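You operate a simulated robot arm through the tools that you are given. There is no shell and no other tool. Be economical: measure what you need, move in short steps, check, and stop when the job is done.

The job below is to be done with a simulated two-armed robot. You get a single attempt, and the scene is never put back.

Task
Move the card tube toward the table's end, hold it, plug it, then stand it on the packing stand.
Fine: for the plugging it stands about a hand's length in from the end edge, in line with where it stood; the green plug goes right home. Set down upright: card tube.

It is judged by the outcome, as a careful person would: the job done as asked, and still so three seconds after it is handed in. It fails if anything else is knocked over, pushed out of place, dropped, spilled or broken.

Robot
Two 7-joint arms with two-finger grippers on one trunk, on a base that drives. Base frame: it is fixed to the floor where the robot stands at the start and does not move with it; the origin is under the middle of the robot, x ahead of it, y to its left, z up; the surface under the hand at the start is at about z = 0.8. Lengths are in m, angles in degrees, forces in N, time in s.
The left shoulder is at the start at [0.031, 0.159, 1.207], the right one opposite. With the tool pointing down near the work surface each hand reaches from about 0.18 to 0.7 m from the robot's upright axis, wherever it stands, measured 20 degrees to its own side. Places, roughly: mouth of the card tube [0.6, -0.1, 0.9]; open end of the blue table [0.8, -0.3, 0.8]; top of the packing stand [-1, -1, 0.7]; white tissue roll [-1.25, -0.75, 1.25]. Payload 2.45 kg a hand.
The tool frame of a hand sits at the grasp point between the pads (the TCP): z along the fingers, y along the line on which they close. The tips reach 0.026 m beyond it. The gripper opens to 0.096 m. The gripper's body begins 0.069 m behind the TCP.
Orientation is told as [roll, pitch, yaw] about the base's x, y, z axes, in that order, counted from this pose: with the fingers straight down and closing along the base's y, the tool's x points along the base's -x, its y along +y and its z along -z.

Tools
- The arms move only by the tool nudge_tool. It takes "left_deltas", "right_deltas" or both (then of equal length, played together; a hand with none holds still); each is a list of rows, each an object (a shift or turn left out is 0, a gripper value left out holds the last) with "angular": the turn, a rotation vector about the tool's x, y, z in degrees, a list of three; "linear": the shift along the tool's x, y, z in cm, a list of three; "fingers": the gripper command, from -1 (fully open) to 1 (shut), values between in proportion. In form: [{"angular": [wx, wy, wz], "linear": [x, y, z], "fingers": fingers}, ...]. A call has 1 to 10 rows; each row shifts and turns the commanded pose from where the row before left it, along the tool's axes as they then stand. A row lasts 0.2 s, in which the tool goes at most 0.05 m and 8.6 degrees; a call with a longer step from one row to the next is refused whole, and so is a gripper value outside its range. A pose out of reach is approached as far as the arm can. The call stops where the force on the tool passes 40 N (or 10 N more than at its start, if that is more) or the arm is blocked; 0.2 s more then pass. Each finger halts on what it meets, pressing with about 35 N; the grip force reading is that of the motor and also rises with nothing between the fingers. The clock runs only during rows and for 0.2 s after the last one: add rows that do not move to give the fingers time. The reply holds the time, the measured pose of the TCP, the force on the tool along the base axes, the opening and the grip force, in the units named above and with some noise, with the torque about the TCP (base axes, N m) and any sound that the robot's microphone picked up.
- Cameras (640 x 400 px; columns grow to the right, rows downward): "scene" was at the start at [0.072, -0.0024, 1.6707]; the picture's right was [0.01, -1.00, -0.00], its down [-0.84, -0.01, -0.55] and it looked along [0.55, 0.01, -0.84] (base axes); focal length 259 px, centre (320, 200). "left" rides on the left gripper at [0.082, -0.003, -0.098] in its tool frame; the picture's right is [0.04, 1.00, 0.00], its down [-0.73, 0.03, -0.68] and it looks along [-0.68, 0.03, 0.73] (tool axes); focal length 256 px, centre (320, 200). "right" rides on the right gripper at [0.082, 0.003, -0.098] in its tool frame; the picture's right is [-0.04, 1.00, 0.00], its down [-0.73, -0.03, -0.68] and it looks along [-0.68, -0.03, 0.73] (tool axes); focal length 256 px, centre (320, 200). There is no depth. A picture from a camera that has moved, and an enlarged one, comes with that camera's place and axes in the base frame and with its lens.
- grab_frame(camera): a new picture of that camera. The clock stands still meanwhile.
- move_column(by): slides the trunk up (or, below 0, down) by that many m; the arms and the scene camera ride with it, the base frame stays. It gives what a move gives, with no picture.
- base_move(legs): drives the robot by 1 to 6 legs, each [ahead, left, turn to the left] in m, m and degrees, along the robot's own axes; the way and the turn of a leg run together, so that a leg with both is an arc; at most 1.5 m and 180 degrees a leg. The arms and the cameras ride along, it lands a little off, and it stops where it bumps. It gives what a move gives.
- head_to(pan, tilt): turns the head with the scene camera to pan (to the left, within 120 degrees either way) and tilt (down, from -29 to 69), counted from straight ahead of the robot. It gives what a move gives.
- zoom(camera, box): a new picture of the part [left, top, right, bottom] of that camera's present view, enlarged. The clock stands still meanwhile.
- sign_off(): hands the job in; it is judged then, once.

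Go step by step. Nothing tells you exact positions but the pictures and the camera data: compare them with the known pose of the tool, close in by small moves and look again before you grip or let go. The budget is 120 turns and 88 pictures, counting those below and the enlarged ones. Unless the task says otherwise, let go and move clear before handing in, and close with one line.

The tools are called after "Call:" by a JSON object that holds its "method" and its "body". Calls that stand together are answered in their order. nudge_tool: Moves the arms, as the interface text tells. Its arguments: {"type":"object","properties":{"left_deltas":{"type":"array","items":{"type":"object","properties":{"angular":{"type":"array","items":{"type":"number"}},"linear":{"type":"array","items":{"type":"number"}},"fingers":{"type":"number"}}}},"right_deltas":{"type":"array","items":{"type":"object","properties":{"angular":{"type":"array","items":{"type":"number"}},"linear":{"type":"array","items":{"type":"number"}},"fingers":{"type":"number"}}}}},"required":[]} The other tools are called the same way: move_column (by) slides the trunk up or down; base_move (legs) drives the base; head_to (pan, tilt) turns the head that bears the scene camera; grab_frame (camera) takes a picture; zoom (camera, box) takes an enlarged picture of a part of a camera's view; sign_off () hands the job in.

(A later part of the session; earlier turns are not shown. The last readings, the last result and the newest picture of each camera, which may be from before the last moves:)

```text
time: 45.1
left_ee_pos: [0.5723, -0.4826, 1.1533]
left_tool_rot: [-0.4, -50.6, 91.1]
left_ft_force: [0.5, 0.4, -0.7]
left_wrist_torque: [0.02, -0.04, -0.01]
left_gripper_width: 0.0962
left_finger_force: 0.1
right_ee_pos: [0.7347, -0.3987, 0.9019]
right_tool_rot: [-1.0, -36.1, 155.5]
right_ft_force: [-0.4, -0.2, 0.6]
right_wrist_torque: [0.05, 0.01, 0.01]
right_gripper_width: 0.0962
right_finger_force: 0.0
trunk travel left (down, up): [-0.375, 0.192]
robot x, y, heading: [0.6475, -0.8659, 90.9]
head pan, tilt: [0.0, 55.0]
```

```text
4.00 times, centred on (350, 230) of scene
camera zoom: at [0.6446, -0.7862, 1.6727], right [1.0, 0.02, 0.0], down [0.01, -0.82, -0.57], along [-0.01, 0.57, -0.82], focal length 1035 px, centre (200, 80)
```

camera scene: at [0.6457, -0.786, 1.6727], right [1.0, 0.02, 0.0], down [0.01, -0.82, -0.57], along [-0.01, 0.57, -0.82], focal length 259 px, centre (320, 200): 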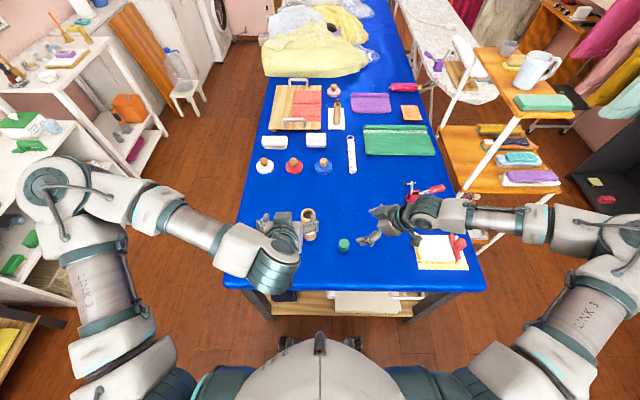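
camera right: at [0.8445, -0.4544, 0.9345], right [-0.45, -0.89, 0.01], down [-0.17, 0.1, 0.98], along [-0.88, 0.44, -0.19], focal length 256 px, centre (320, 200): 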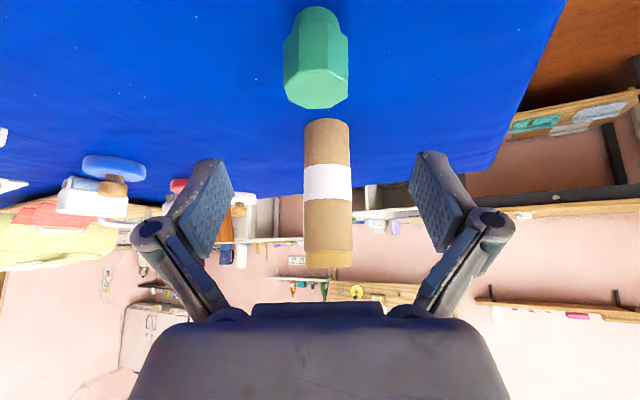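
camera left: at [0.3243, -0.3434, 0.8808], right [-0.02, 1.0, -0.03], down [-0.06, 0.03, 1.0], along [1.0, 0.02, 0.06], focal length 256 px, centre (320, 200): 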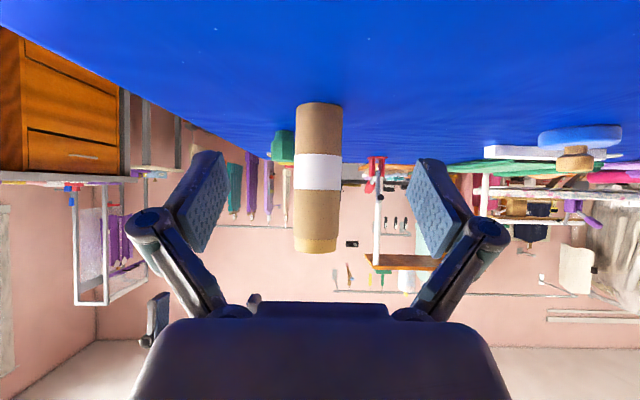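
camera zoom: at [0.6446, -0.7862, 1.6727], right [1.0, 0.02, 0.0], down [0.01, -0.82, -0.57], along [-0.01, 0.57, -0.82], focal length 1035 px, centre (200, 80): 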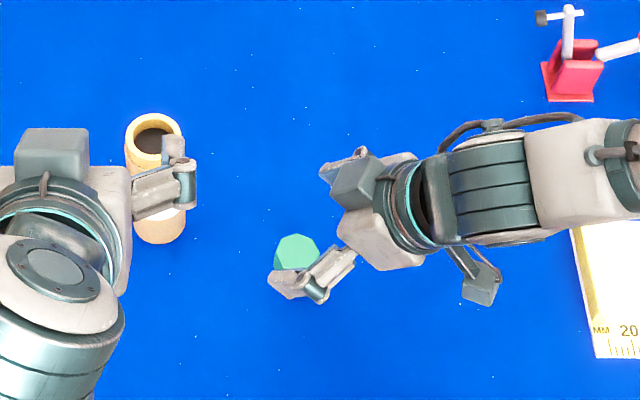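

Nearly aligned. I lower the open fingers round the plug head and look again.

Call:
{"method": "nudge_tool", "body": {"right_deltas": [{"linear": [1.5, -0.15, 2.0]}, {"linear": [1.5, -0.15, 2.0]}, {}]}}

Call:
{"method": "grab_frame", "body": {"camera": "right"}}

Call:
{"method": "zoom", "body": {"camera": "scene", "box": [270, 180, 430, 280]}}

```text
time: 45.9
left_ee_pos: [0.5736, -0.4822, 1.1531]
left_tool_rot: [-0.3, -50.6, 91.2]
left_ft_force: [-0.7, 0.2, -0.4]
left_wrist_torque: [0.01, 0.01, 0.0]
left_gripper_width: 0.096
left_finger_force: 0.1
right_ee_pos: [0.7608, -0.4052, 0.8801]
right_tool_rot: [-0.9, -36.0, 155.5]
right_ft_force: [0.2, -0.3, 0.0]
right_wrist_torque: [-0.01, 0.01, 0.07]
right_gripper_width: 0.0959
right_finger_force: 0.1
right hand out of reach, approached as far as the arm can: row 1, 2
trunk travel left (down, up): [-0.375, 0.192]
robot x, y, heading: [0.6456, -0.8623, 91.0]
head pan, tilt: [0.0, 55.0]
```

```text
55 pictures are left
camera right: at [0.8692, -0.4617, 0.9113], right [-0.45, -0.89, 0.01], down [-0.17, 0.1, 0.98], along [-0.88, 0.44, -0.19], focal length 256 px, centre (320, 200)
```

right: 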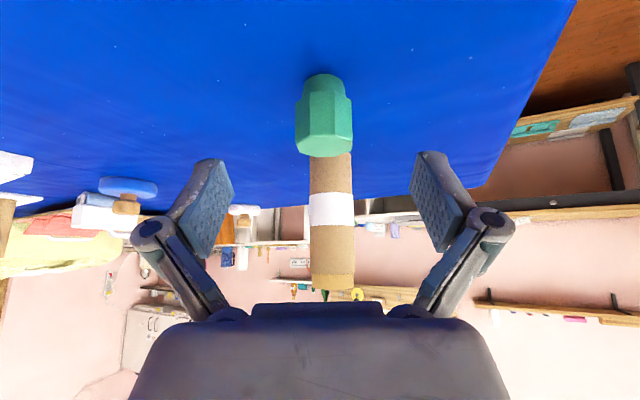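

```text
4.00 times, centred on (350, 230) of scene
camera zoom: at [0.6451, -0.7858, 1.6727], right [1.0, 0.02, 0.0], down [0.01, -0.82, -0.57], along [-0.01, 0.57, -0.82], focal length 1035 px, centre (200, 80)
```

zoom: 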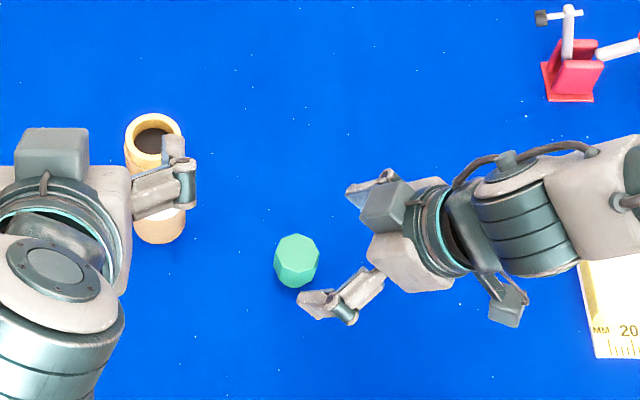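

The right hand is limited toward the middle and downward. Shifting the robot about 15 cm to its left puts the plug and tube further to the right hand's own side, while the left hand can still cross to the tube as it did before. I raise the right hand first.

Call:
{"method": "nudge_tool", "body": {"right_deltas": [{"linear": [-2.9, 0, -4.0]}, {"linear": [-2.9, 0, -4.0]}, {}]}}

Call:
{"method": "base_move", "body": {"legs": [[0, 0.15, 0]]}}

Call:
{"method": "grab_frame", "body": {"camera": "scene"}}

Call:
{"method": "grab_frame", "body": {"camera": "right"}}

```text
time: 46.7
left_ee_pos: [0.5733, -0.4798, 1.151]
left_tool_rot: [-0.4, -50.6, 91.2]
left_ft_force: [0.0, -0.1, 0.0]
left_wrist_torque: [-0.01, -0.01, 0.02]
left_gripper_width: 0.0962
left_finger_force: 0.0
right_ee_pos: [0.7622, -0.406, 0.9788]
right_tool_rot: [-0.9, -36.1, 155.5]
right_ft_force: [1.3, 0.5, -0.6]
right_wrist_torque: [-0.03, -0.02, 0.01]
right_gripper_width: 0.0961
right_finger_force: 0.0
trunk travel left (down, up): [-0.375, 0.192]
robot x, y, heading: [0.6459, -0.863, 90.8]
head pan, tilt: [0.0, 55.0]
```

```text
time: 48.1
left_ee_pos: [0.4615, -0.4836, 1.1542]
left_tool_rot: [2.4, -50.6, 88.8]
left_ft_force: [0.9, 0.8, 0.7]
left_wrist_torque: [0.02, 0.09, 0.08]
left_gripper_width: 0.0963
left_finger_force: 0.1
right_ee_pos: [0.6446, -0.4077, 0.9761]
right_tool_rot: [0.4, -37.7, 154.5]
right_ft_force: [1.8, -0.3, -0.3]
right_wrist_torque: [-0.06, 0.17, 0.08]
right_gripper_width: 0.096
right_finger_force: 0.1
trunk travel left (down, up): [-0.375, 0.192]
robot x, y, heading: [0.502, -0.8663, 90.9]
head pan, tilt: [0.0, 55.0]
```

```text
53 pictures are left
camera scene: at [0.5591, -0.7869, 1.6714], right [1.0, 0.01, -0.04], down [-0.01, -0.82, -0.57], along [-0.04, 0.57, -0.82], focal length 259 px, centre (320, 200)
```

scene: 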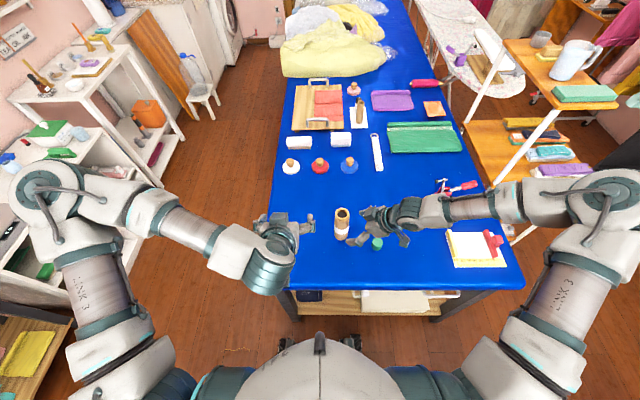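

```text
52 pictures are left
camera right: at [0.7555, -0.4638, 1.0034], right [-0.46, -0.89, 0.03], down [-0.14, 0.1, 0.99], along [-0.88, 0.45, -0.17], focal length 256 px, centre (320, 200)
```

right: 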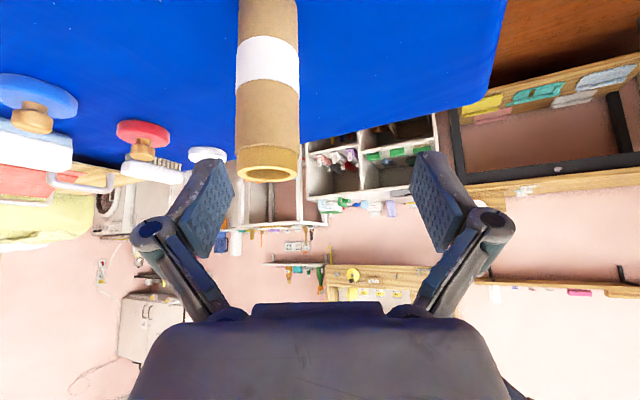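

The right hand ended close above the tube, so I raise it straight up before anything else.

Call:
{"method": "nudge_tool", "body": {"right_deltas": [{"linear": [-2.0, 0, -2.7]}, {"linear": [-2.0, 0, -2.7]}, {"linear": [-2.0, 0, -2.7]}, {}]}}

Call:
{"method": "grab_frame", "body": {"camera": "scene"}}

Call:
{"method": "grab_frame", "body": {"camera": "right"}}

```text
time: 49.1
left_ee_pos: [0.432, -0.4807, 1.1562]
left_tool_rot: [-1.2, -50.9, 92.7]
left_ft_force: [-0.2, 0.8, 0.1]
left_wrist_torque: [-0.04, 0.04, 0.03]
left_gripper_width: 0.0961
left_finger_force: 0.1
right_ee_pos: [0.6189, -0.4116, 1.0831]
right_tool_rot: [-0.7, -36.4, 155.0]
right_ft_force: [-0.7, 0.7, 0.1]
right_wrist_torque: [0.0, 0.07, 0.02]
right_gripper_width: 0.096
right_finger_force: 0.0
trunk travel left (down, up): [-0.375, 0.192]
robot x, y, heading: [0.4977, -0.8625, 90.9]
head pan, tilt: [0.0, 55.0]
```

```text
51 pictures are left
camera scene: at [0.5383, -0.7879, 1.6721], right [1.0, 0.01, -0.02], down [0.0, -0.82, -0.57], along [-0.03, 0.57, -0.82], focal length 259 px, centre (320, 200)
```

scene: 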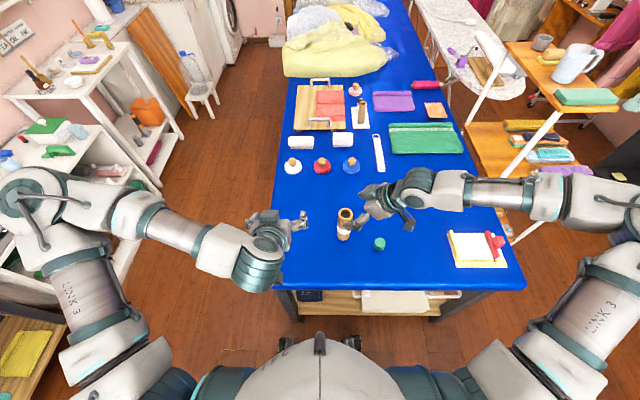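

```text
50 pictures are left
camera right: at [0.7287, -0.4697, 1.1145], right [-0.46, -0.89, 0.01], down [-0.16, 0.1, 0.98], along [-0.87, 0.45, -0.19], focal length 256 px, centre (320, 200)
```

right: 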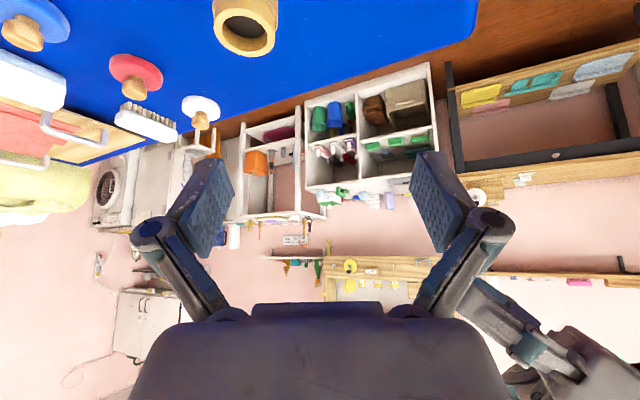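

The tube is still standing untouched. I now move the right hand out over the plug and down to hover.

Call:
{"method": "nudge_tool", "body": {"right_deltas": [{"linear": [2.63, -1.97, -1.93]}, {"linear": [2.63, -1.97, -1.93]}, {"linear": [2.63, -1.97, -1.93]}, {"linear": [2.41, 0, 3.28]}, {"linear": [2.41, 0, 3.28]}, {"linear": [2.41, 0, 3.28]}, {"linear": [2.41, 0, 3.28]}, {}]}}

Call:
{"method": "grab_frame", "body": {"camera": "right"}}

Call:
{"method": "zoom", "body": {"camera": "scene", "box": [300, 180, 460, 280]}}

```text
time: 50.9
left_ee_pos: [0.4384, -0.4805, 1.1585]
left_tool_rot: [-0.9, -51.1, 92.7]
left_ft_force: [1.2, 0.1, 0.1]
left_wrist_torque: [-0.06, 0.05, 0.07]
left_gripper_width: 0.096
left_finger_force: 0.0
right_ee_pos: [0.742, -0.3971, 0.9167]
right_tool_rot: [-0.8, -36.7, 155.1]
right_ft_force: [1.2, 1.0, -0.2]
right_wrist_torque: [0.04, 0.08, 0.0]
right_gripper_width: 0.0961
right_finger_force: 0.1
trunk travel left (down, up): [-0.375, 0.192]
robot x, y, heading: [0.5036, -0.8652, 90.6]
head pan, tilt: [0.0, 55.0]
```

```text
49 pictures are left
camera right: at [0.8513, -0.4536, 0.9477], right [-0.46, -0.89, 0.01], down [-0.16, 0.1, 0.98], along [-0.88, 0.45, -0.19], focal length 256 px, centre (320, 200)
```

right: 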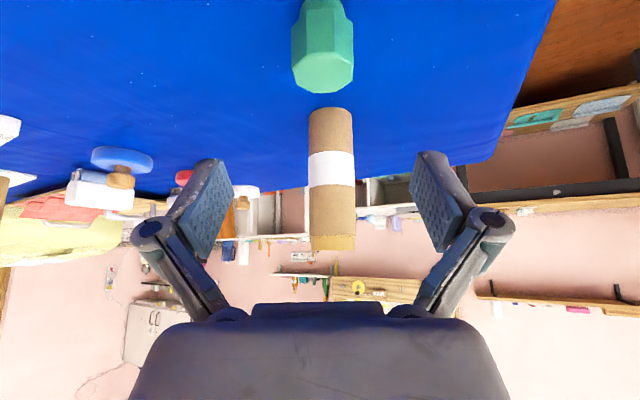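

```text
4.00 times, centred on (380, 230) of scene
camera zoom: at [0.5513, -0.7881, 1.6714], right [1.0, 0.01, -0.03], down [-0.01, -0.82, -0.57], along [-0.03, 0.57, -0.82], focal length 1035 px, centre (80, 80)
```

zoom: 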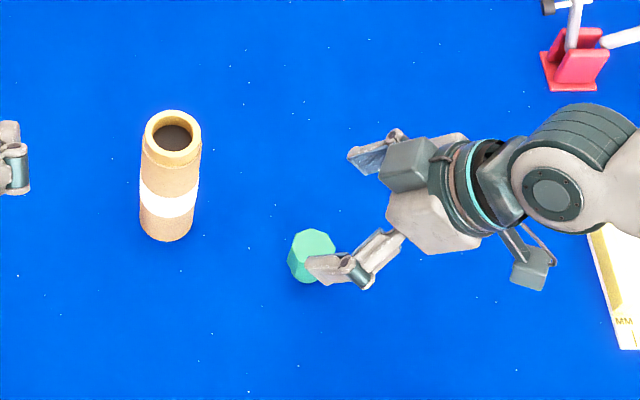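

Reach is fine now and the plug lies centred between the fingers. I descend around its head.

Call:
{"method": "nudge_tool", "body": {"right_deltas": [{"linear": [1.3, 0, 1.94]}, {"linear": [1.3, 0, 1.94]}, {"linear": [1.3, 0, 1.94]}, {}]}}

Call:
{"method": "grab_frame", "body": {"camera": "right"}}

Call:
{"method": "zoom", "body": {"camera": "scene", "box": [340, 200, 420, 260]}}

```text
time: 51.9
left_ee_pos: [0.4085, -0.4799, 1.1576]
left_tool_rot: [-3.0, -51.0, 94.7]
left_ft_force: [-0.3, -0.8, 0.9]
left_wrist_torque: [-0.04, -0.01, -0.05]
left_gripper_width: 0.0959
left_finger_force: 0.1
right_ee_pos: [0.7157, -0.3934, 0.8636]
right_tool_rot: [-1.4, -35.4, 155.3]
right_ft_force: [-0.8, -0.6, -0.8]
right_wrist_torque: [0.03, -0.05, 0.01]
right_gripper_width: 0.0961
right_finger_force: 0.0
right hand out of reach, approached as far as the arm can: row 3
trunk travel left (down, up): [-0.375, 0.192]
robot x, y, heading: [0.4999, -0.8645, 91.0]
head pan, tilt: [0.0, 55.0]
```

```text
47 pictures are left
camera right: at [0.8241, -0.4514, 0.8973], right [-0.46, -0.89, 0.0], down [-0.18, 0.1, 0.98], along [-0.87, 0.45, -0.2], focal length 256 px, centre (320, 200)
```

right: 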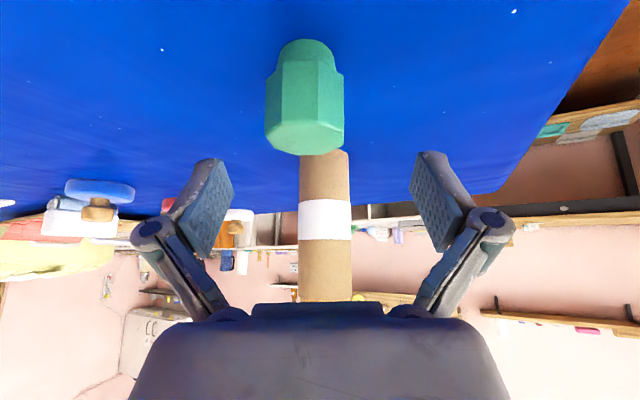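

```text
6.67 times, centred on (380, 230) of scene
camera zoom: at [0.5124, -0.7886, 1.6725], right [1.0, 0.01, -0.01], down [0.0, -0.82, -0.57], along [-0.02, 0.57, -0.82], focal length 1725 px, centre (-80, 0)
```

zoom: 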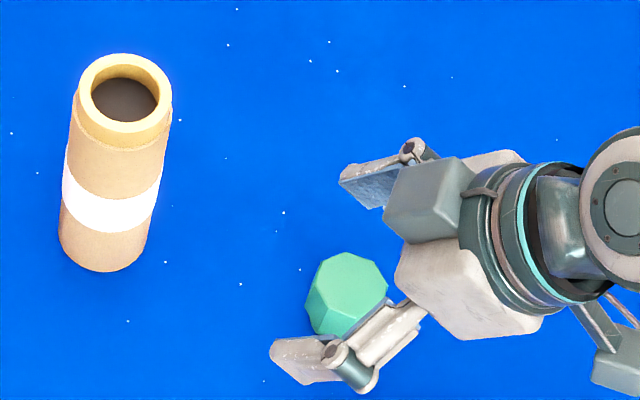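

The robot's body is still settling after the sideways drive: the head and hands drift a few cm. I lift the right hand slightly and let the sway die out.

Call:
{"method": "nudge_tool", "body": {"right_deltas": [{"linear": [-2.4, 0, -3.2]}, {}, {}, {}, {}, {}, {}, {}, {}, {}]}}

Call:
{"method": "nudge_tool", "body": {"right_deltas": [{}, {}, {}, {}, {}, {}, {}, {}, {}, {}]}}

Call:
{"method": "grab_frame", "body": {"camera": "scene"}}

```text
time: 54.1
left_ee_pos: [0.4056, -0.4878, 1.1521]
left_tool_rot: [-1.8, -50.7, 92.1]
left_ft_force: [-0.9, 0.2, -0.9]
left_wrist_torque: [0.01, -0.07, -0.05]
left_gripper_width: 0.0959
left_finger_force: 0.1
right_ee_pos: [0.7113, -0.3947, 0.9036]
right_tool_rot: [-1.5, -35.2, 155.6]
right_ft_force: [-1.2, -0.1, 0.4]
right_wrist_torque: [-0.01, -0.07, -0.05]
right_gripper_width: 0.096
right_finger_force: 0.0
trunk travel left (down, up): [-0.375, 0.192]
robot x, y, heading: [0.497, -0.8651, 91.2]
head pan, tilt: [0.0, 55.0]
```

```text
time: 56.5
left_ee_pos: [0.3802, -0.4766, 1.1618]
left_tool_rot: [-6.9, -51.1, 99.7]
left_ft_force: [-2.4, -1.6, 0.0]
left_wrist_torque: [0.06, -0.09, -0.14]
left_gripper_width: 0.0961
left_finger_force: 0.1
right_ee_pos: [0.6949, -0.3965, 0.912]
right_tool_rot: [-2.4, -34.0, 156.3]
right_ft_force: [-1.7, -0.6, -0.1]
right_wrist_torque: [-0.01, -0.21, -0.02]
right_gripper_width: 0.096
right_finger_force: 0.1
trunk travel left (down, up): [-0.375, 0.192]
robot x, y, heading: [0.5029, -0.867, 90.9]
head pan, tilt: [0.0, 55.0]
stopped in row 10 (right hand): the arm was blocked; the commanded pose is now the measured one
```

```text
45 pictures are left
camera scene: at [0.4892, -0.7905, 1.6727], right [1.0, 0.02, 0.01], down [0.02, -0.82, -0.57], along [0.0, 0.57, -0.82], focal length 259 px, centre (320, 200)
```

scene: 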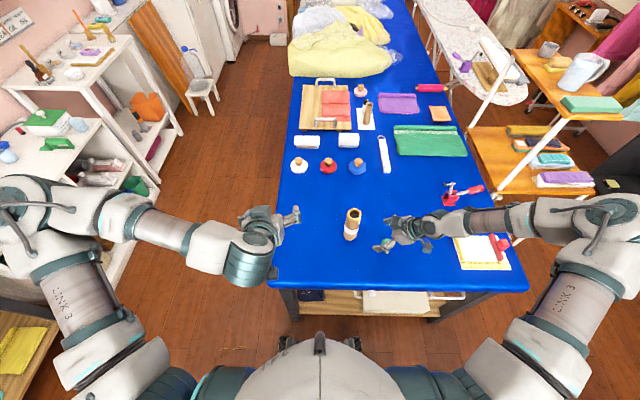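

The left elbow appears to be pressing against the white shelf unit at the left. I drive back to the right at once and look at the shelf.

Call:
{"method": "base_move", "body": {"legs": [[0, -0.12, 0]]}}

Call:
{"method": "head_to", "body": {"pan": 60, "tilt": 35}}

Call:
{"method": "grab_frame", "body": {"camera": "scene"}}

```text
time: 58.0
left_ee_pos: [0.5652, -0.483, 1.1802]
left_tool_rot: [-4.2, -52.9, 98.9]
left_ft_force: [2.4, -0.6, -0.6]
left_wrist_torque: [0.02, 0.18, 0.2]
left_gripper_width: 0.0962
left_finger_force: 0.0
right_ee_pos: [0.8749, -0.4159, 0.9082]
right_tool_rot: [-1.7, -37.0, 153.9]
right_ft_force: [3.4, -0.2, -0.7]
right_wrist_torque: [0.06, 0.26, 0.01]
right_gripper_width: 0.096
right_finger_force: 0.0
trunk travel left (down, up): [-0.375, 0.192]
robot x, y, heading: [0.6257, -0.8703, 90.4]
head pan, tilt: [0.0, 55.0]
stopped in leg 1: the robot was blocked; the commanded pose is now the measured one
```

```text
time: 59.3
left_ee_pos: [0.5021, -0.4699, 1.1809]
left_tool_rot: [-10.4, -52.2, 106.6]
left_ft_force: [0.1, 0.9, -0.1]
left_wrist_torque: [-0.07, 0.01, 0.06]
left_gripper_width: 0.0958
left_finger_force: 0.1
right_ee_pos: [0.8323, -0.4119, 0.9177]
right_tool_rot: [-3.2, -34.4, 155.0]
right_ft_force: [1.1, -0.5, 0.5]
right_wrist_torque: [0.02, 0.07, -0.01]
right_gripper_width: 0.096
right_finger_force: 0.1
trunk travel left (down, up): [-0.375, 0.192]
robot x, y, heading: [0.6135, -0.8707, 90.8]
head pan, tilt: [60.0, 35.0]
```

```text
44 pictures are left
camera scene: at [0.5752, -0.8209, 1.701], right [0.49, 0.87, -0.02], down [0.48, -0.28, -0.83], along [-0.73, 0.4, -0.56], focal length 259 px, centre (320, 200)
```

scene: 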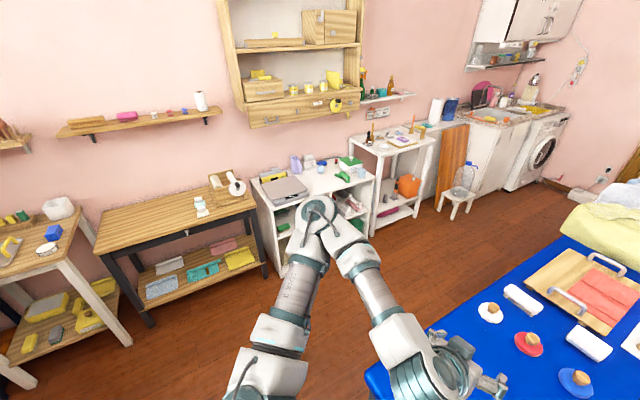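

The shelf is well clear of the arm (it stands at x < -0.8), so nothing there was touched. I let time pass and check whether the pose settles.

Call:
{"method": "nudge_tool", "body": {"left_deltas": [{}, {}, {}, {}, {}, {}, {}, {}], "right_deltas": [{}, {}, {}, {}, {}, {}, {}, {}]}}

Call:
{"method": "head_to", "body": {"pan": 0, "tilt": 60}}

Call:
{"method": "grab_frame", "body": {"camera": "scene"}}

```text
time: 61.3
left_ee_pos: [0.4353, -0.4756, 1.1802]
left_tool_rot: [-16.2, -51.4, 113.0]
left_ft_force: [-3.5, -2.3, -0.4]
left_wrist_torque: [0.15, -0.19, -0.19]
left_gripper_width: 0.0961
left_finger_force: 0.2
right_ee_pos: [0.7786, -0.4171, 0.9331]
right_tool_rot: [-5.2, -31.6, 156.7]
right_ft_force: [-3.9, -0.3, 1.0]
right_wrist_torque: [0.02, -0.3, -0.06]
right_gripper_width: 0.0957
right_finger_force: 0.1
trunk travel left (down, up): [-0.375, 0.192]
robot x, y, heading: [0.6236, -0.8751, 91.2]
head pan, tilt: [60.0, 35.0]
stopped in row 8 (left hand): the arm was blocked; the commanded pose is now the measured one
```

```text
time: 62.6
left_ee_pos: [0.5103, -0.4832, 1.1824]
left_tool_rot: [-9.9, -52.7, 105.6]
left_ft_force: [0.4, 0.0, 0.4]
left_wrist_torque: [-0.04, 0.05, 0.05]
left_gripper_width: 0.0961
left_finger_force: 0.1
right_ee_pos: [0.8371, -0.4193, 0.9211]
right_tool_rot: [-3.7, -34.5, 155.4]
right_ft_force: [0.6, -0.7, 0.1]
right_wrist_torque: [0.0, -0.01, 0.0]
right_gripper_width: 0.0961
right_finger_force: 0.0
trunk travel left (down, up): [-0.375, 0.192]
robot x, y, heading: [0.6305, -0.8726, 90.9]
head pan, tilt: [0.0, 60.0]
```

```text
43 pictures are left
camera scene: at [0.6148, -0.8061, 1.6664], right [1.0, 0.02, 0.01], down [0.02, -0.87, -0.5], along [0.0, 0.5, -0.87], focal length 259 px, centre (320, 200)
```

scene: 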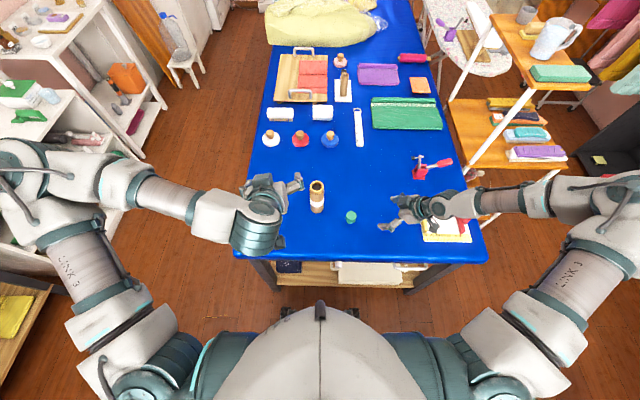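

The upper body is swaying side to side after the drive. I wait and sample the motion to see whether it dies out.

Call:
{"method": "nudge_tool", "body": {"left_deltas": [{}, {}, {}, {}], "right_deltas": [{}, {}, {}, {}]}}

Call:
{"method": "nudge_tool", "body": {"left_deltas": [{}, {}, {}, {}], "right_deltas": [{}, {}, {}, {}]}}

Call:
{"method": "nudge_tool", "body": {"left_deltas": [{}, {}, {}, {}], "right_deltas": [{}, {}, {}, {}]}}

Call:
{"method": "nudge_tool", "body": {"left_deltas": [{}, {}, {}, {}], "right_deltas": [{}, {}, {}, {}]}}

```text
time: 63.8
left_ee_pos: [0.5617, -0.4784, 1.1859]
left_tool_rot: [-7.0, -52.9, 103.4]
left_ft_force: [1.6, 2.2, 1.0]
left_wrist_torque: [-0.22, 0.08, 0.14]
left_gripper_width: 0.0959
left_finger_force: 0.1
right_ee_pos: [0.8791, -0.4154, 0.9125]
right_tool_rot: [-2.0, -36.4, 153.9]
right_ft_force: [2.2, 0.5, -0.5]
right_wrist_torque: [-0.01, 0.23, 0.01]
right_gripper_width: 0.0962
right_finger_force: 0.1
trunk travel left (down, up): [-0.375, 0.192]
robot x, y, heading: [0.6394, -0.8695, 91.3]
head pan, tilt: [0.0, 60.0]
stopped in row 4 (left hand): the arm was blocked; the commanded pose is now the measured one
```

```text
time: 65.0
left_ee_pos: [0.4579, -0.4752, 1.1859]
left_tool_rot: [-16.7, -51.6, 113.8]
left_ft_force: [-2.0, -1.3, -1.4]
left_wrist_torque: [0.13, -0.15, -0.13]
left_gripper_width: 0.0959
left_finger_force: 0.1
right_ee_pos: [0.8019, -0.4197, 0.9349]
right_tool_rot: [-4.9, -32.1, 156.0]
right_ft_force: [-2.6, 0.0, 1.1]
right_wrist_torque: [0.01, -0.27, -0.04]
right_gripper_width: 0.0959
right_finger_force: 0.0
trunk travel left (down, up): [-0.375, 0.192]
robot x, y, heading: [0.6361, -0.8723, 91.2]
head pan, tilt: [0.0, 60.0]
stopped in row 4 (left hand): the arm was blocked; the commanded pose is now the measured one
```

```text
time: 66.2
left_ee_pos: [0.4823, -0.4805, 1.1876]
left_tool_rot: [-13.5, -52.4, 110.1]
left_ft_force: [-0.5, 0.9, 0.3]
left_wrist_torque: [0.01, 0.0, -0.02]
left_gripper_width: 0.096
left_finger_force: 0.1
right_ee_pos: [0.8168, -0.4227, 0.9286]
right_tool_rot: [-4.3, -33.5, 155.5]
right_ft_force: [-0.8, -0.8, -0.4]
right_wrist_torque: [-0.01, -0.02, -0.02]
right_gripper_width: 0.0959
right_finger_force: 0.0
trunk travel left (down, up): [-0.375, 0.192]
robot x, y, heading: [0.6309, -0.8719, 91.0]
head pan, tilt: [0.0, 60.0]
stopped in row 4 (left hand): the arm was blocked; the commanded pose is now the measured one
```

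```text
time: 67.2
left_ee_pos: [0.5136, -0.4816, 1.19]
left_tool_rot: [-11.4, -52.8, 108.1]
left_ft_force: [0.5, 0.2, 1.0]
left_wrist_torque: [-0.01, 0.05, 0.03]
left_gripper_width: 0.0959
left_finger_force: 0.1
right_ee_pos: [0.8423, -0.4219, 0.9247]
right_tool_rot: [-3.7, -34.6, 154.8]
right_ft_force: [1.5, -0.3, -0.5]
right_wrist_torque: [0.04, 0.11, 0.04]
right_gripper_width: 0.0957
right_finger_force: 0.1
trunk travel left (down, up): [-0.375, 0.192]
robot x, y, heading: [0.6363, -0.8707, 91.3]
head pan, tilt: [0.0, 60.0]
```

The sway doesn't die out, and the left arm has been sitting at its reach limit. I bring the left hand forward into a comfortable pose to see whether that calms it.

Call:
{"method": "nudge_tool", "body": {"left_deltas": [{"linear": [-1.6, 0, 2.2], "angular": [0, 4, 0]}, {"linear": [-1.6, 0, 2.2], "angular": [0, 4, 0]}, {"linear": [-1.6, 0, 2.2], "angular": [0, 4, 0]}, {"linear": [-1.6, 0, 2.2], "angular": [0, 4, 0]}, {"linear": [-2, 0, 1.5], "angular": [0, 4, 0]}, {}, {}, {}]}}

Call:
{"method": "nudge_tool", "body": {"left_deltas": [{}, {}, {}, {}]}}

Call:
{"method": "nudge_tool", "body": {"left_deltas": [{}, {}, {}, {}]}}

```text
time: 69.0
left_ee_pos: [0.491, -0.3518, 1.1751]
left_tool_rot: [-8.6, -33.1, 103.7]
left_ft_force: [1.3, -0.8, 0.1]
left_wrist_torque: [0.01, 0.07, 0.05]
left_gripper_width: 0.096
left_finger_force: 0.0
right_ee_pos: [0.8381, -0.4224, 0.925]
right_tool_rot: [-3.9, -34.4, 155.2]
right_ft_force: [0.4, 0.5, 0.3]
right_wrist_torque: [-0.02, 0.09, 0.01]
right_gripper_width: 0.0959
right_finger_force: 0.1
trunk travel left (down, up): [-0.375, 0.192]
robot x, y, heading: [0.633, -0.8704, 91.2]
head pan, tilt: [0.0, 60.0]
```

```text
time: 70.2
left_ee_pos: [0.529, -0.3533, 1.1805]
left_tool_rot: [-6.9, -33.6, 102.6]
left_ft_force: [1.1, -0.1, 0.5]
left_wrist_torque: [0.02, 0.11, 0.04]
left_gripper_width: 0.0962
left_finger_force: 0.1
right_ee_pos: [0.869, -0.4232, 0.9228]
right_tool_rot: [-3.2, -35.9, 154.0]
right_ft_force: [0.8, 0.8, -0.4]
right_wrist_torque: [-0.02, 0.18, 0.02]
right_gripper_width: 0.096
right_finger_force: 0.1
trunk travel left (down, up): [-0.375, 0.192]
robot x, y, heading: [0.643, -0.872, 91.0]
head pan, tilt: [0.0, 60.0]
stopped in row 4 (left hand): the arm was blocked; the commanded pose is now the measured one
```

```text
time: 71.2
left_ee_pos: [0.5049, -0.3548, 1.1773]
left_tool_rot: [-8.0, -33.4, 103.4]
left_ft_force: [0.5, 0.5, -0.3]
left_wrist_torque: [0.0, 0.02, 0.01]
left_gripper_width: 0.0964
left_finger_force: 0.1
right_ee_pos: [0.8524, -0.4214, 0.9248]
right_tool_rot: [-3.7, -35.1, 154.4]
right_ft_force: [1.2, 0.5, -0.2]
right_wrist_torque: [-0.01, 0.07, -0.02]
right_gripper_width: 0.0959
right_finger_force: 0.0
trunk travel left (down, up): [-0.375, 0.192]
robot x, y, heading: [0.6382, -0.8704, 91.1]
head pan, tilt: [0.0, 60.0]
```

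Call:
{"method": "nudge_tool", "body": {"left_deltas": [{}, {}, {}]}}

Call:
{"method": "nudge_tool", "body": {"left_deltas": [{}, {}, {}]}}

Call:
{"method": "nudge_tool", "body": {"left_deltas": [{}, {}, {}]}}

Call:
{"method": "nudge_tool", "body": {"left_deltas": [{}, {}, {}]}}

Call:
{"method": "grab_frame", "body": {"camera": "scene"}}

```text
time: 72.2
left_ee_pos: [0.4695, -0.3593, 1.1747]
left_tool_rot: [-10.3, -33.2, 104.6]
left_ft_force: [-1.7, -0.3, 0.5]
left_wrist_torque: [0.01, -0.13, -0.09]
left_gripper_width: 0.0961
left_finger_force: 0.1
right_ee_pos: [0.8254, -0.426, 0.9343]
right_tool_rot: [-4.9, -33.4, 155.3]
right_ft_force: [-0.5, -0.8, 0.1]
right_wrist_torque: [-0.02, -0.11, -0.05]
right_gripper_width: 0.096
right_finger_force: 0.0
trunk travel left (down, up): [-0.375, 0.192]
robot x, y, heading: [0.6406, -0.8728, 91.3]
head pan, tilt: [0.0, 60.0]
stopped in row 3 (left hand): the arm was blocked; the commanded pose is now the measured one
```

```text
time: 73.0
left_ee_pos: [0.4986, -0.3582, 1.1775]
left_tool_rot: [-9.0, -33.4, 103.5]
left_ft_force: [0.6, 0.7, -0.6]
left_wrist_torque: [-0.02, 0.03, 0.04]
left_gripper_width: 0.096
left_finger_force: 0.1
right_ee_pos: [0.8495, -0.4243, 0.9303]
right_tool_rot: [-4.2, -34.6, 154.2]
right_ft_force: [0.8, 0.4, -0.5]
right_wrist_torque: [0.02, 0.07, -0.01]
right_gripper_width: 0.0961
right_finger_force: 0.0
trunk travel left (down, up): [-0.375, 0.192]
robot x, y, heading: [0.644, -0.8745, 91.3]
head pan, tilt: [0.0, 60.0]
```

```text
time: 74.0
left_ee_pos: [0.461, -0.3617, 1.1756]
left_tool_rot: [-11.3, -33.2, 104.9]
left_ft_force: [-2.5, -0.1, -0.1]
left_wrist_torque: [-0.03, -0.13, -0.05]
left_gripper_width: 0.0963
left_finger_force: 0.1
right_ee_pos: [0.8257, -0.4263, 0.9385]
right_tool_rot: [-4.9, -33.8, 153.7]
right_ft_force: [-0.2, -0.6, 0.3]
right_wrist_torque: [0.0, -0.13, -0.03]
right_gripper_width: 0.0958
right_finger_force: 0.0
trunk travel left (down, up): [-0.375, 0.192]
robot x, y, heading: [0.6459, -0.8713, 90.9]
head pan, tilt: [0.0, 60.0]
stopped in row 3 (left hand): the arm was blocked; the commanded pose is now the measured one
```

```text
time: 74.8
left_ee_pos: [0.4886, -0.3621, 1.1781]
left_tool_rot: [-10.0, -33.5, 103.8]
left_ft_force: [0.3, 0.0, 0.3]
left_wrist_torque: [0.01, 0.0, 0.03]
left_gripper_width: 0.096
left_finger_force: 0.1
right_ee_pos: [0.8479, -0.4265, 0.9338]
right_tool_rot: [-3.8, -35.2, 152.6]
right_ft_force: [0.6, -0.3, 0.3]
right_wrist_torque: [-0.03, 0.08, 0.07]
right_gripper_width: 0.096
right_finger_force: 0.0
trunk travel left (down, up): [-0.375, 0.192]
robot x, y, heading: [0.6497, -0.8737, 91.2]
head pan, tilt: [0.0, 60.0]
```

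```text
42 pictures are left
camera scene: at [0.6751, -0.8007, 1.6663], right [1.0, 0.02, -0.02], down [0.01, -0.87, -0.5], along [-0.02, 0.5, -0.87], focal length 259 px, centre (320, 200)
```

scene: 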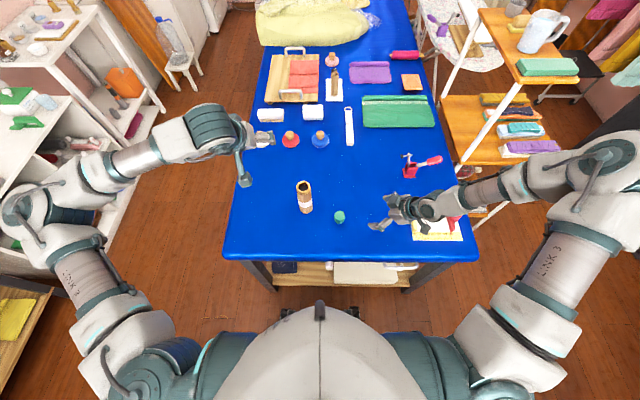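

Call:
{"method": "head_to", "body": {"pan": 30, "tilt": 60}}

Call:
{"method": "head_to", "body": {"pan": 0, "tilt": 60}}

Call:
{"method": "head_to", "body": {"pan": 30, "tilt": 60}}

Call:
{"method": "head_to", "body": {"pan": 0, "tilt": 60}}

Call:
{"method": "head_to", "body": {"pan": 30, "tilt": 60}}

Call:
{"method": "head_to", "body": {"pan": 0, "tilt": 60}}

```text
time: 75.8
left_ee_pos: [0.4761, -0.3616, 1.1767]
left_tool_rot: [-10.5, -33.3, 104.3]
left_ft_force: [-1.0, 0.7, -0.1]
left_wrist_torque: [0.02, -0.05, -0.03]
left_gripper_width: 0.0961
left_finger_force: 0.1
right_ee_pos: [0.839, -0.4256, 0.9369]
right_tool_rot: [-4.1, -34.9, 152.6]
right_ft_force: [0.5, 0.0, -0.6]
right_wrist_torque: [0.06, 0.04, 0.0]
right_gripper_width: 0.096
right_finger_force: 0.1
trunk travel left (down, up): [-0.375, 0.192]
robot x, y, heading: [0.6491, -0.8727, 91.1]
head pan, tilt: [30.0, 60.0]
```

```text
time: 76.7
left_ee_pos: [0.4638, -0.3627, 1.1754]
left_tool_rot: [-11.1, -33.2, 104.8]
left_ft_force: [-1.2, -0.1, 0.3]
left_wrist_torque: [0.02, -0.1, -0.09]
left_gripper_width: 0.0962
left_finger_force: 0.0
right_ee_pos: [0.8265, -0.427, 0.9392]
right_tool_rot: [-4.6, -34.2, 153.3]
right_ft_force: [-0.4, 0.5, 0.4]
right_wrist_torque: [0.04, -0.01, 0.07]
right_gripper_width: 0.096
right_finger_force: 0.0
trunk travel left (down, up): [-0.375, 0.192]
robot x, y, heading: [0.6464, -0.8697, 91.2]
head pan, tilt: [0.0, 60.0]
```

```text
time: 77.7
left_ee_pos: [0.4539, -0.3621, 1.175]
left_tool_rot: [-11.7, -33.1, 105.1]
left_ft_force: [-1.5, 0.2, 0.0]
left_wrist_torque: [-0.01, -0.11, -0.05]
left_gripper_width: 0.0959
left_finger_force: 0.1
right_ee_pos: [0.8162, -0.4285, 0.94]
right_tool_rot: [-5.1, -33.3, 154.4]
right_ft_force: [-1.7, 0.3, -1.0]
right_wrist_torque: [0.03, -0.08, -0.01]
right_gripper_width: 0.0962
right_finger_force: 0.0
trunk travel left (down, up): [-0.375, 0.192]
robot x, y, heading: [0.6428, -0.8707, 91.0]
head pan, tilt: [30.0, 60.0]
```

```text
time: 78.6
left_ee_pos: [0.4448, -0.364, 1.1739]
left_tool_rot: [-12.0, -32.9, 105.3]
left_ft_force: [-1.4, 0.2, 0.6]
left_wrist_torque: [-0.03, -0.11, -0.06]
left_gripper_width: 0.096
left_finger_force: 0.1
right_ee_pos: [0.8066, -0.4291, 0.9406]
right_tool_rot: [-5.8, -32.5, 155.4]
right_ft_force: [-3.8, -0.1, 0.2]
right_wrist_torque: [0.05, -0.26, -0.06]
right_gripper_width: 0.0961
right_finger_force: 0.0
trunk travel left (down, up): [-0.375, 0.192]
robot x, y, heading: [0.6427, -0.8737, 91.1]
head pan, tilt: [0.0, 60.0]
```

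```text
time: 79.6
left_ee_pos: [0.4392, -0.3643, 1.1726]
left_tool_rot: [-12.1, -33.1, 105.4]
left_ft_force: [-1.0, 0.1, 0.2]
left_wrist_torque: [-0.07, -0.11, -0.07]
left_gripper_width: 0.0963
left_finger_force: 0.0
right_ee_pos: [0.8019, -0.4283, 0.9412]
right_tool_rot: [-5.9, -32.1, 155.9]
right_ft_force: [-2.8, 0.6, 0.8]
right_wrist_torque: [-0.03, -0.27, -0.01]
right_gripper_width: 0.0959
right_finger_force: 0.1
trunk travel left (down, up): [-0.375, 0.192]
robot x, y, heading: [0.6402, -0.8718, 91.1]
head pan, tilt: [30.0, 60.0]
```

```text
time: 80.5
left_ee_pos: [0.4388, -0.3636, 1.173]
left_tool_rot: [-12.3, -33.0, 105.4]
left_ft_force: [-2.2, 0.2, 0.1]
left_wrist_torque: [0.03, -0.19, -0.09]
left_gripper_width: 0.096
left_finger_force: 0.0
right_ee_pos: [0.8009, -0.4293, 0.9418]
right_tool_rot: [-5.8, -32.1, 155.6]
right_ft_force: [-1.1, -0.8, 0.4]
right_wrist_torque: [0.01, -0.1, -0.06]
right_gripper_width: 0.0958
right_finger_force: 0.1
trunk travel left (down, up): [-0.375, 0.192]
robot x, y, heading: [0.6391, -0.8713, 91.1]
head pan, tilt: [0.0, 60.0]
```

It's settled now: the body has a slow sway that takes about 6 s to die out after moves, so I must wait after driving. I level and raise both hands, strafe 14 cm left, and use slow head pans as waiting time.

Call:
{"method": "nudge_tool", "body": {"left_deltas": [{"angular": [-6, 0, 0]}, {"angular": [-6, 0, 0]}, {}], "right_deltas": [{"linear": [-2.12, 0, -3.4], "angular": [-5.8, 0, 0]}, {"linear": [-2.12, 0, -3.4], "angular": [0, -4, 0]}, {"linear": [-2.12, 0, -3.4]}]}}

Call:
{"method": "base_move", "body": {"legs": [[0, 0.14, 0]]}}

Call:
{"method": "head_to", "body": {"pan": 110, "tilt": 20}}

Call:
{"method": "grab_frame", "body": {"camera": "scene"}}

Call:
{"method": "head_to", "body": {"pan": -110, "tilt": 60}}

Call:
{"method": "head_to", "body": {"pan": 0, "tilt": 55}}

Call:
{"method": "grab_frame", "body": {"camera": "scene"}}

```text
time: 81.5
left_ee_pos: [0.4194, -0.367, 1.1704]
left_tool_rot: [-1.2, -33.0, 106.1]
left_ft_force: [-2.3, -0.1, -0.5]
left_wrist_torque: [-0.01, -0.2, -0.1]
left_gripper_width: 0.0957
left_finger_force: 0.1
right_ee_pos: [0.7834, -0.4367, 1.0653]
right_tool_rot: [-0.8, -35.5, 156.2]
right_ft_force: [-0.9, -1.4, 0.7]
right_wrist_torque: [0.02, -0.18, -0.04]
right_gripper_width: 0.0958
right_finger_force: 0.0
trunk travel left (down, up): [-0.375, 0.192]
robot x, y, heading: [0.6354, -0.8726, 90.8]
head pan, tilt: [0.0, 60.0]
stopped in row 3 (left hand): the arm was blocked; the commanded pose is now the measured one
```

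```text
time: 83.2
left_ee_pos: [0.2951, -0.3849, 1.1763]
left_tool_rot: [-0.2, -34.3, 105.2]
left_ft_force: [-4.7, 1.2, -1.1]
left_wrist_torque: [0.02, -0.31, -0.2]
left_gripper_width: 0.0959
left_finger_force: 0.1
right_ee_pos: [0.6465, -0.4497, 1.0627]
right_tool_rot: [-2.2, -36.1, 161.5]
right_ft_force: [-1.2, 0.1, -0.3]
right_wrist_torque: [0.03, -0.08, -0.06]
right_gripper_width: 0.0957
right_finger_force: 0.1
trunk travel left (down, up): [-0.375, 0.192]
robot x, y, heading: [0.5038, -0.867, 91.7]
head pan, tilt: [0.0, 60.0]
stopped in leg 1: the robot was blocked; the commanded pose is now the measured one
```

```text
time: 85.1
left_ee_pos: [0.3202, -0.3879, 1.1853]
left_tool_rot: [1.1, -34.9, 105.2]
left_ft_force: [-0.3, 0.5, 0.4]
left_wrist_torque: [-0.02, 0.01, 0.0]
left_gripper_width: 0.0959
left_finger_force: 0.0
right_ee_pos: [0.671, -0.4534, 1.0625]
right_tool_rot: [-0.6, -37.2, 159.1]
right_ft_force: [0.8, -1.3, -0.2]
right_wrist_torque: [0.06, 0.03, -0.01]
right_gripper_width: 0.0958
right_finger_force: 0.0
trunk travel left (down, up): [-0.375, 0.192]
robot x, y, heading: [0.5059, -0.868, 92.2]
head pan, tilt: [110.0, 20.0]
```

```text
41 pictures are left
camera scene: at [0.4512, -0.8992, 1.7255], right [-0.37, 0.93, 0.0], down [0.3, 0.12, -0.95], along [-0.88, -0.35, -0.32], focal length 259 px, centre (320, 200)
```

scene: 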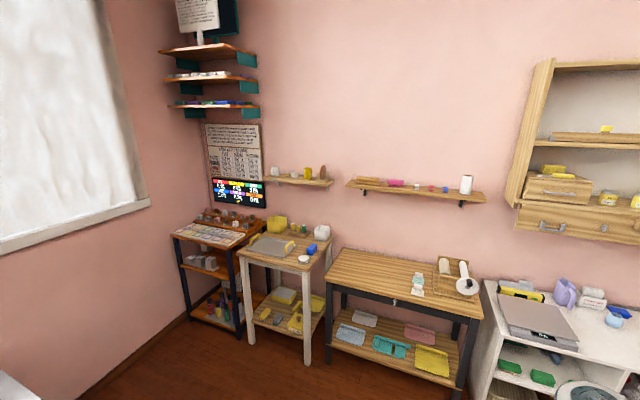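

```text
time: 88.3
left_ee_pos: [0.296, -0.3814, 1.179]
left_tool_rot: [-0.1, -34.2, 105.9]
left_ft_force: [-0.4, 1.9, -1.1]
left_wrist_torque: [-0.08, 0.0, 0.05]
left_gripper_width: 0.0962
left_finger_force: 0.1
right_ee_pos: [0.6504, -0.4509, 1.0604]
right_tool_rot: [-0.8, -35.8, 158.5]
right_ft_force: [0.7, -1.4, -0.7]
right_wrist_torque: [0.09, 0.1, -0.02]
right_gripper_width: 0.096
right_finger_force: 0.1
trunk travel left (down, up): [-0.375, 0.192]
robot x, y, heading: [0.5051, -0.8719, 91.4]
head pan, tilt: [-110.0, 60.0]
```

```text
time: 90.2
left_ee_pos: [0.304, -0.3823, 1.1806]
left_tool_rot: [0.2, -34.3, 105.8]
left_ft_force: [-1.6, 0.0, -1.7]
left_wrist_torque: [0.06, -0.03, -0.04]
left_gripper_width: 0.096
left_finger_force: 0.0
right_ee_pos: [0.657, -0.4523, 1.0607]
right_tool_rot: [-0.8, -36.0, 158.6]
right_ft_force: [-0.9, -0.6, -0.7]
right_wrist_torque: [0.06, 0.01, 0.01]
right_gripper_width: 0.096
right_finger_force: 0.1
trunk travel left (down, up): [-0.375, 0.192]
robot x, y, heading: [0.5038, -0.8724, 91.6]
head pan, tilt: [0.0, 55.0]
```

```text
40 pictures are left
camera scene: at [0.4387, -0.7941, 1.6706], right [1.0, 0.03, 0.04], down [0.05, -0.82, -0.57], along [0.01, 0.57, -0.82], focal length 259 px, centre (320, 200)
```

scene: 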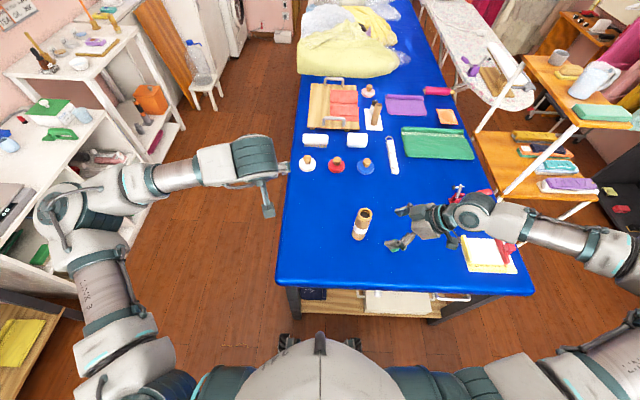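

The hands are almost steady and the tube still stands in place. I move the right hand over the plug again.

Call:
{"method": "nudge_tool", "body": {"right_deltas": [{"linear": [1.48, -2.62, -1.08]}, {"linear": [1.48, -2.62, -1.08]}, {"linear": [1.48, -2.62, -1.08]}, {"linear": [2.06, 0, 2.83]}, {"linear": [2.06, 0, 2.83]}, {"linear": [2.06, 0, 2.83]}, {"linear": [2.06, 0, 2.83]}]}}

Call:
{"method": "grab_frame", "body": {"camera": "right"}}

```text
time: 92.0
left_ee_pos: [0.2727, -0.391, 1.182]
left_tool_rot: [-1.1, -34.3, 106.9]
left_ft_force: [-1.3, 0.7, -0.4]
left_wrist_torque: [-0.02, -0.11, -0.05]
left_gripper_width: 0.0959
left_finger_force: 0.1
right_ee_pos: [0.7143, -0.3954, 0.934]
right_tool_rot: [-1.9, -35.5, 160.0]
right_ft_force: [-3.2, -1.1, 0.0]
right_wrist_torque: [0.0, -0.17, -0.01]
right_gripper_width: 0.096
right_finger_force: 0.0
trunk travel left (down, up): [-0.375, 0.192]
robot x, y, heading: [0.497, -0.8734, 91.7]
head pan, tilt: [0.0, 55.0]
stopped in row 7 (right hand): the arm was blocked; the commanded pose is now the measured one
```

```text
39 pictures are left
camera right: at [0.828, -0.4442, 0.9663], right [-0.39, -0.92, 0.0], down [-0.19, 0.08, 0.98], along [-0.9, 0.38, -0.2], focal length 256 px, centre (320, 200)
```

right: 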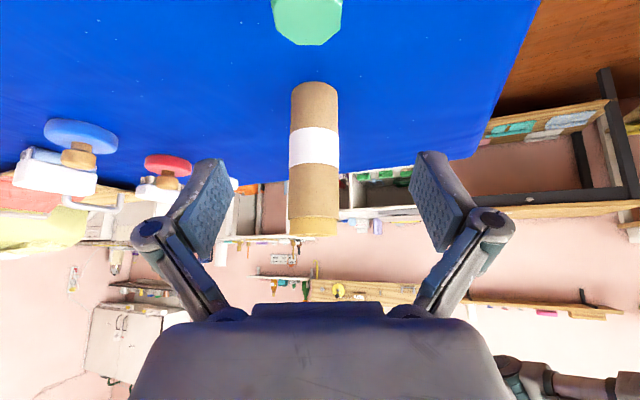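

The body leans in reaction to the arm motion. I wait for it to settle and look again.

Call:
{"method": "head_to", "body": {"pan": 90, "tilt": 30}}

Call:
{"method": "head_to", "body": {"pan": -90, "tilt": 50}}

Call:
{"method": "head_to", "body": {"pan": 0, "tilt": 55}}

Call:
{"method": "grab_frame", "body": {"camera": "right"}}

```text
time: 93.6
left_ee_pos: [0.2745, -0.3886, 1.1797]
left_tool_rot: [-0.9, -34.4, 106.9]
left_ft_force: [-1.0, -0.5, 0.9]
left_wrist_torque: [-0.02, -0.08, -0.04]
left_gripper_width: 0.096
left_finger_force: 0.2
right_ee_pos: [0.7144, -0.3932, 0.9325]
right_tool_rot: [-1.8, -35.8, 160.1]
right_ft_force: [-1.2, -0.3, 0.4]
right_wrist_torque: [-0.01, -0.15, -0.01]
right_gripper_width: 0.096
right_finger_force: 0.0
trunk travel left (down, up): [-0.375, 0.192]
robot x, y, heading: [0.4971, -0.8688, 91.6]
head pan, tilt: [90.0, 30.0]
```

```text
time: 96.3
left_ee_pos: [0.2808, -0.3891, 1.1827]
left_tool_rot: [-0.5, -34.5, 106.6]
left_ft_force: [-1.1, 0.6, 0.2]
left_wrist_torque: [0.01, -0.13, -0.07]
left_gripper_width: 0.0959
left_finger_force: 0.0
right_ee_pos: [0.7211, -0.3939, 0.9326]
right_tool_rot: [-1.6, -35.9, 159.9]
right_ft_force: [-1.8, 0.5, 1.1]
right_wrist_torque: [-0.02, -0.08, 0.05]
right_gripper_width: 0.0962
right_finger_force: 0.0
trunk travel left (down, up): [-0.375, 0.192]
robot x, y, heading: [0.4963, -0.8685, 91.8]
head pan, tilt: [-90.0, 50.0]
```

```text
time: 97.9
left_ee_pos: [0.3222, -0.3877, 1.188]
left_tool_rot: [1.4, -35.0, 105.3]
left_ft_force: [0.9, 0.2, -0.1]
left_wrist_torque: [-0.01, 0.03, 0.04]
left_gripper_width: 0.096
left_finger_force: 0.1
right_ee_pos: [0.7534, -0.3931, 0.9244]
right_tool_rot: [-0.7, -37.4, 159.0]
right_ft_force: [-0.3, 0.3, 0.4]
right_wrist_torque: [0.02, 0.03, 0.0]
right_gripper_width: 0.0958
right_finger_force: 0.1
trunk travel left (down, up): [-0.375, 0.192]
robot x, y, heading: [0.5031, -0.8692, 91.8]
head pan, tilt: [0.0, 55.0]
```

```text
38 pictures are left
camera right: at [0.8682, -0.4423, 0.9521], right [-0.4, -0.92, 0.01], down [-0.15, 0.08, 0.99], along [-0.91, 0.39, -0.17], focal length 256 px, centre (320, 200)
```

right: 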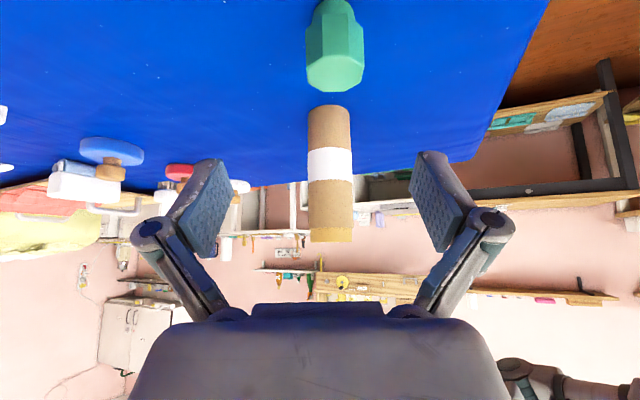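

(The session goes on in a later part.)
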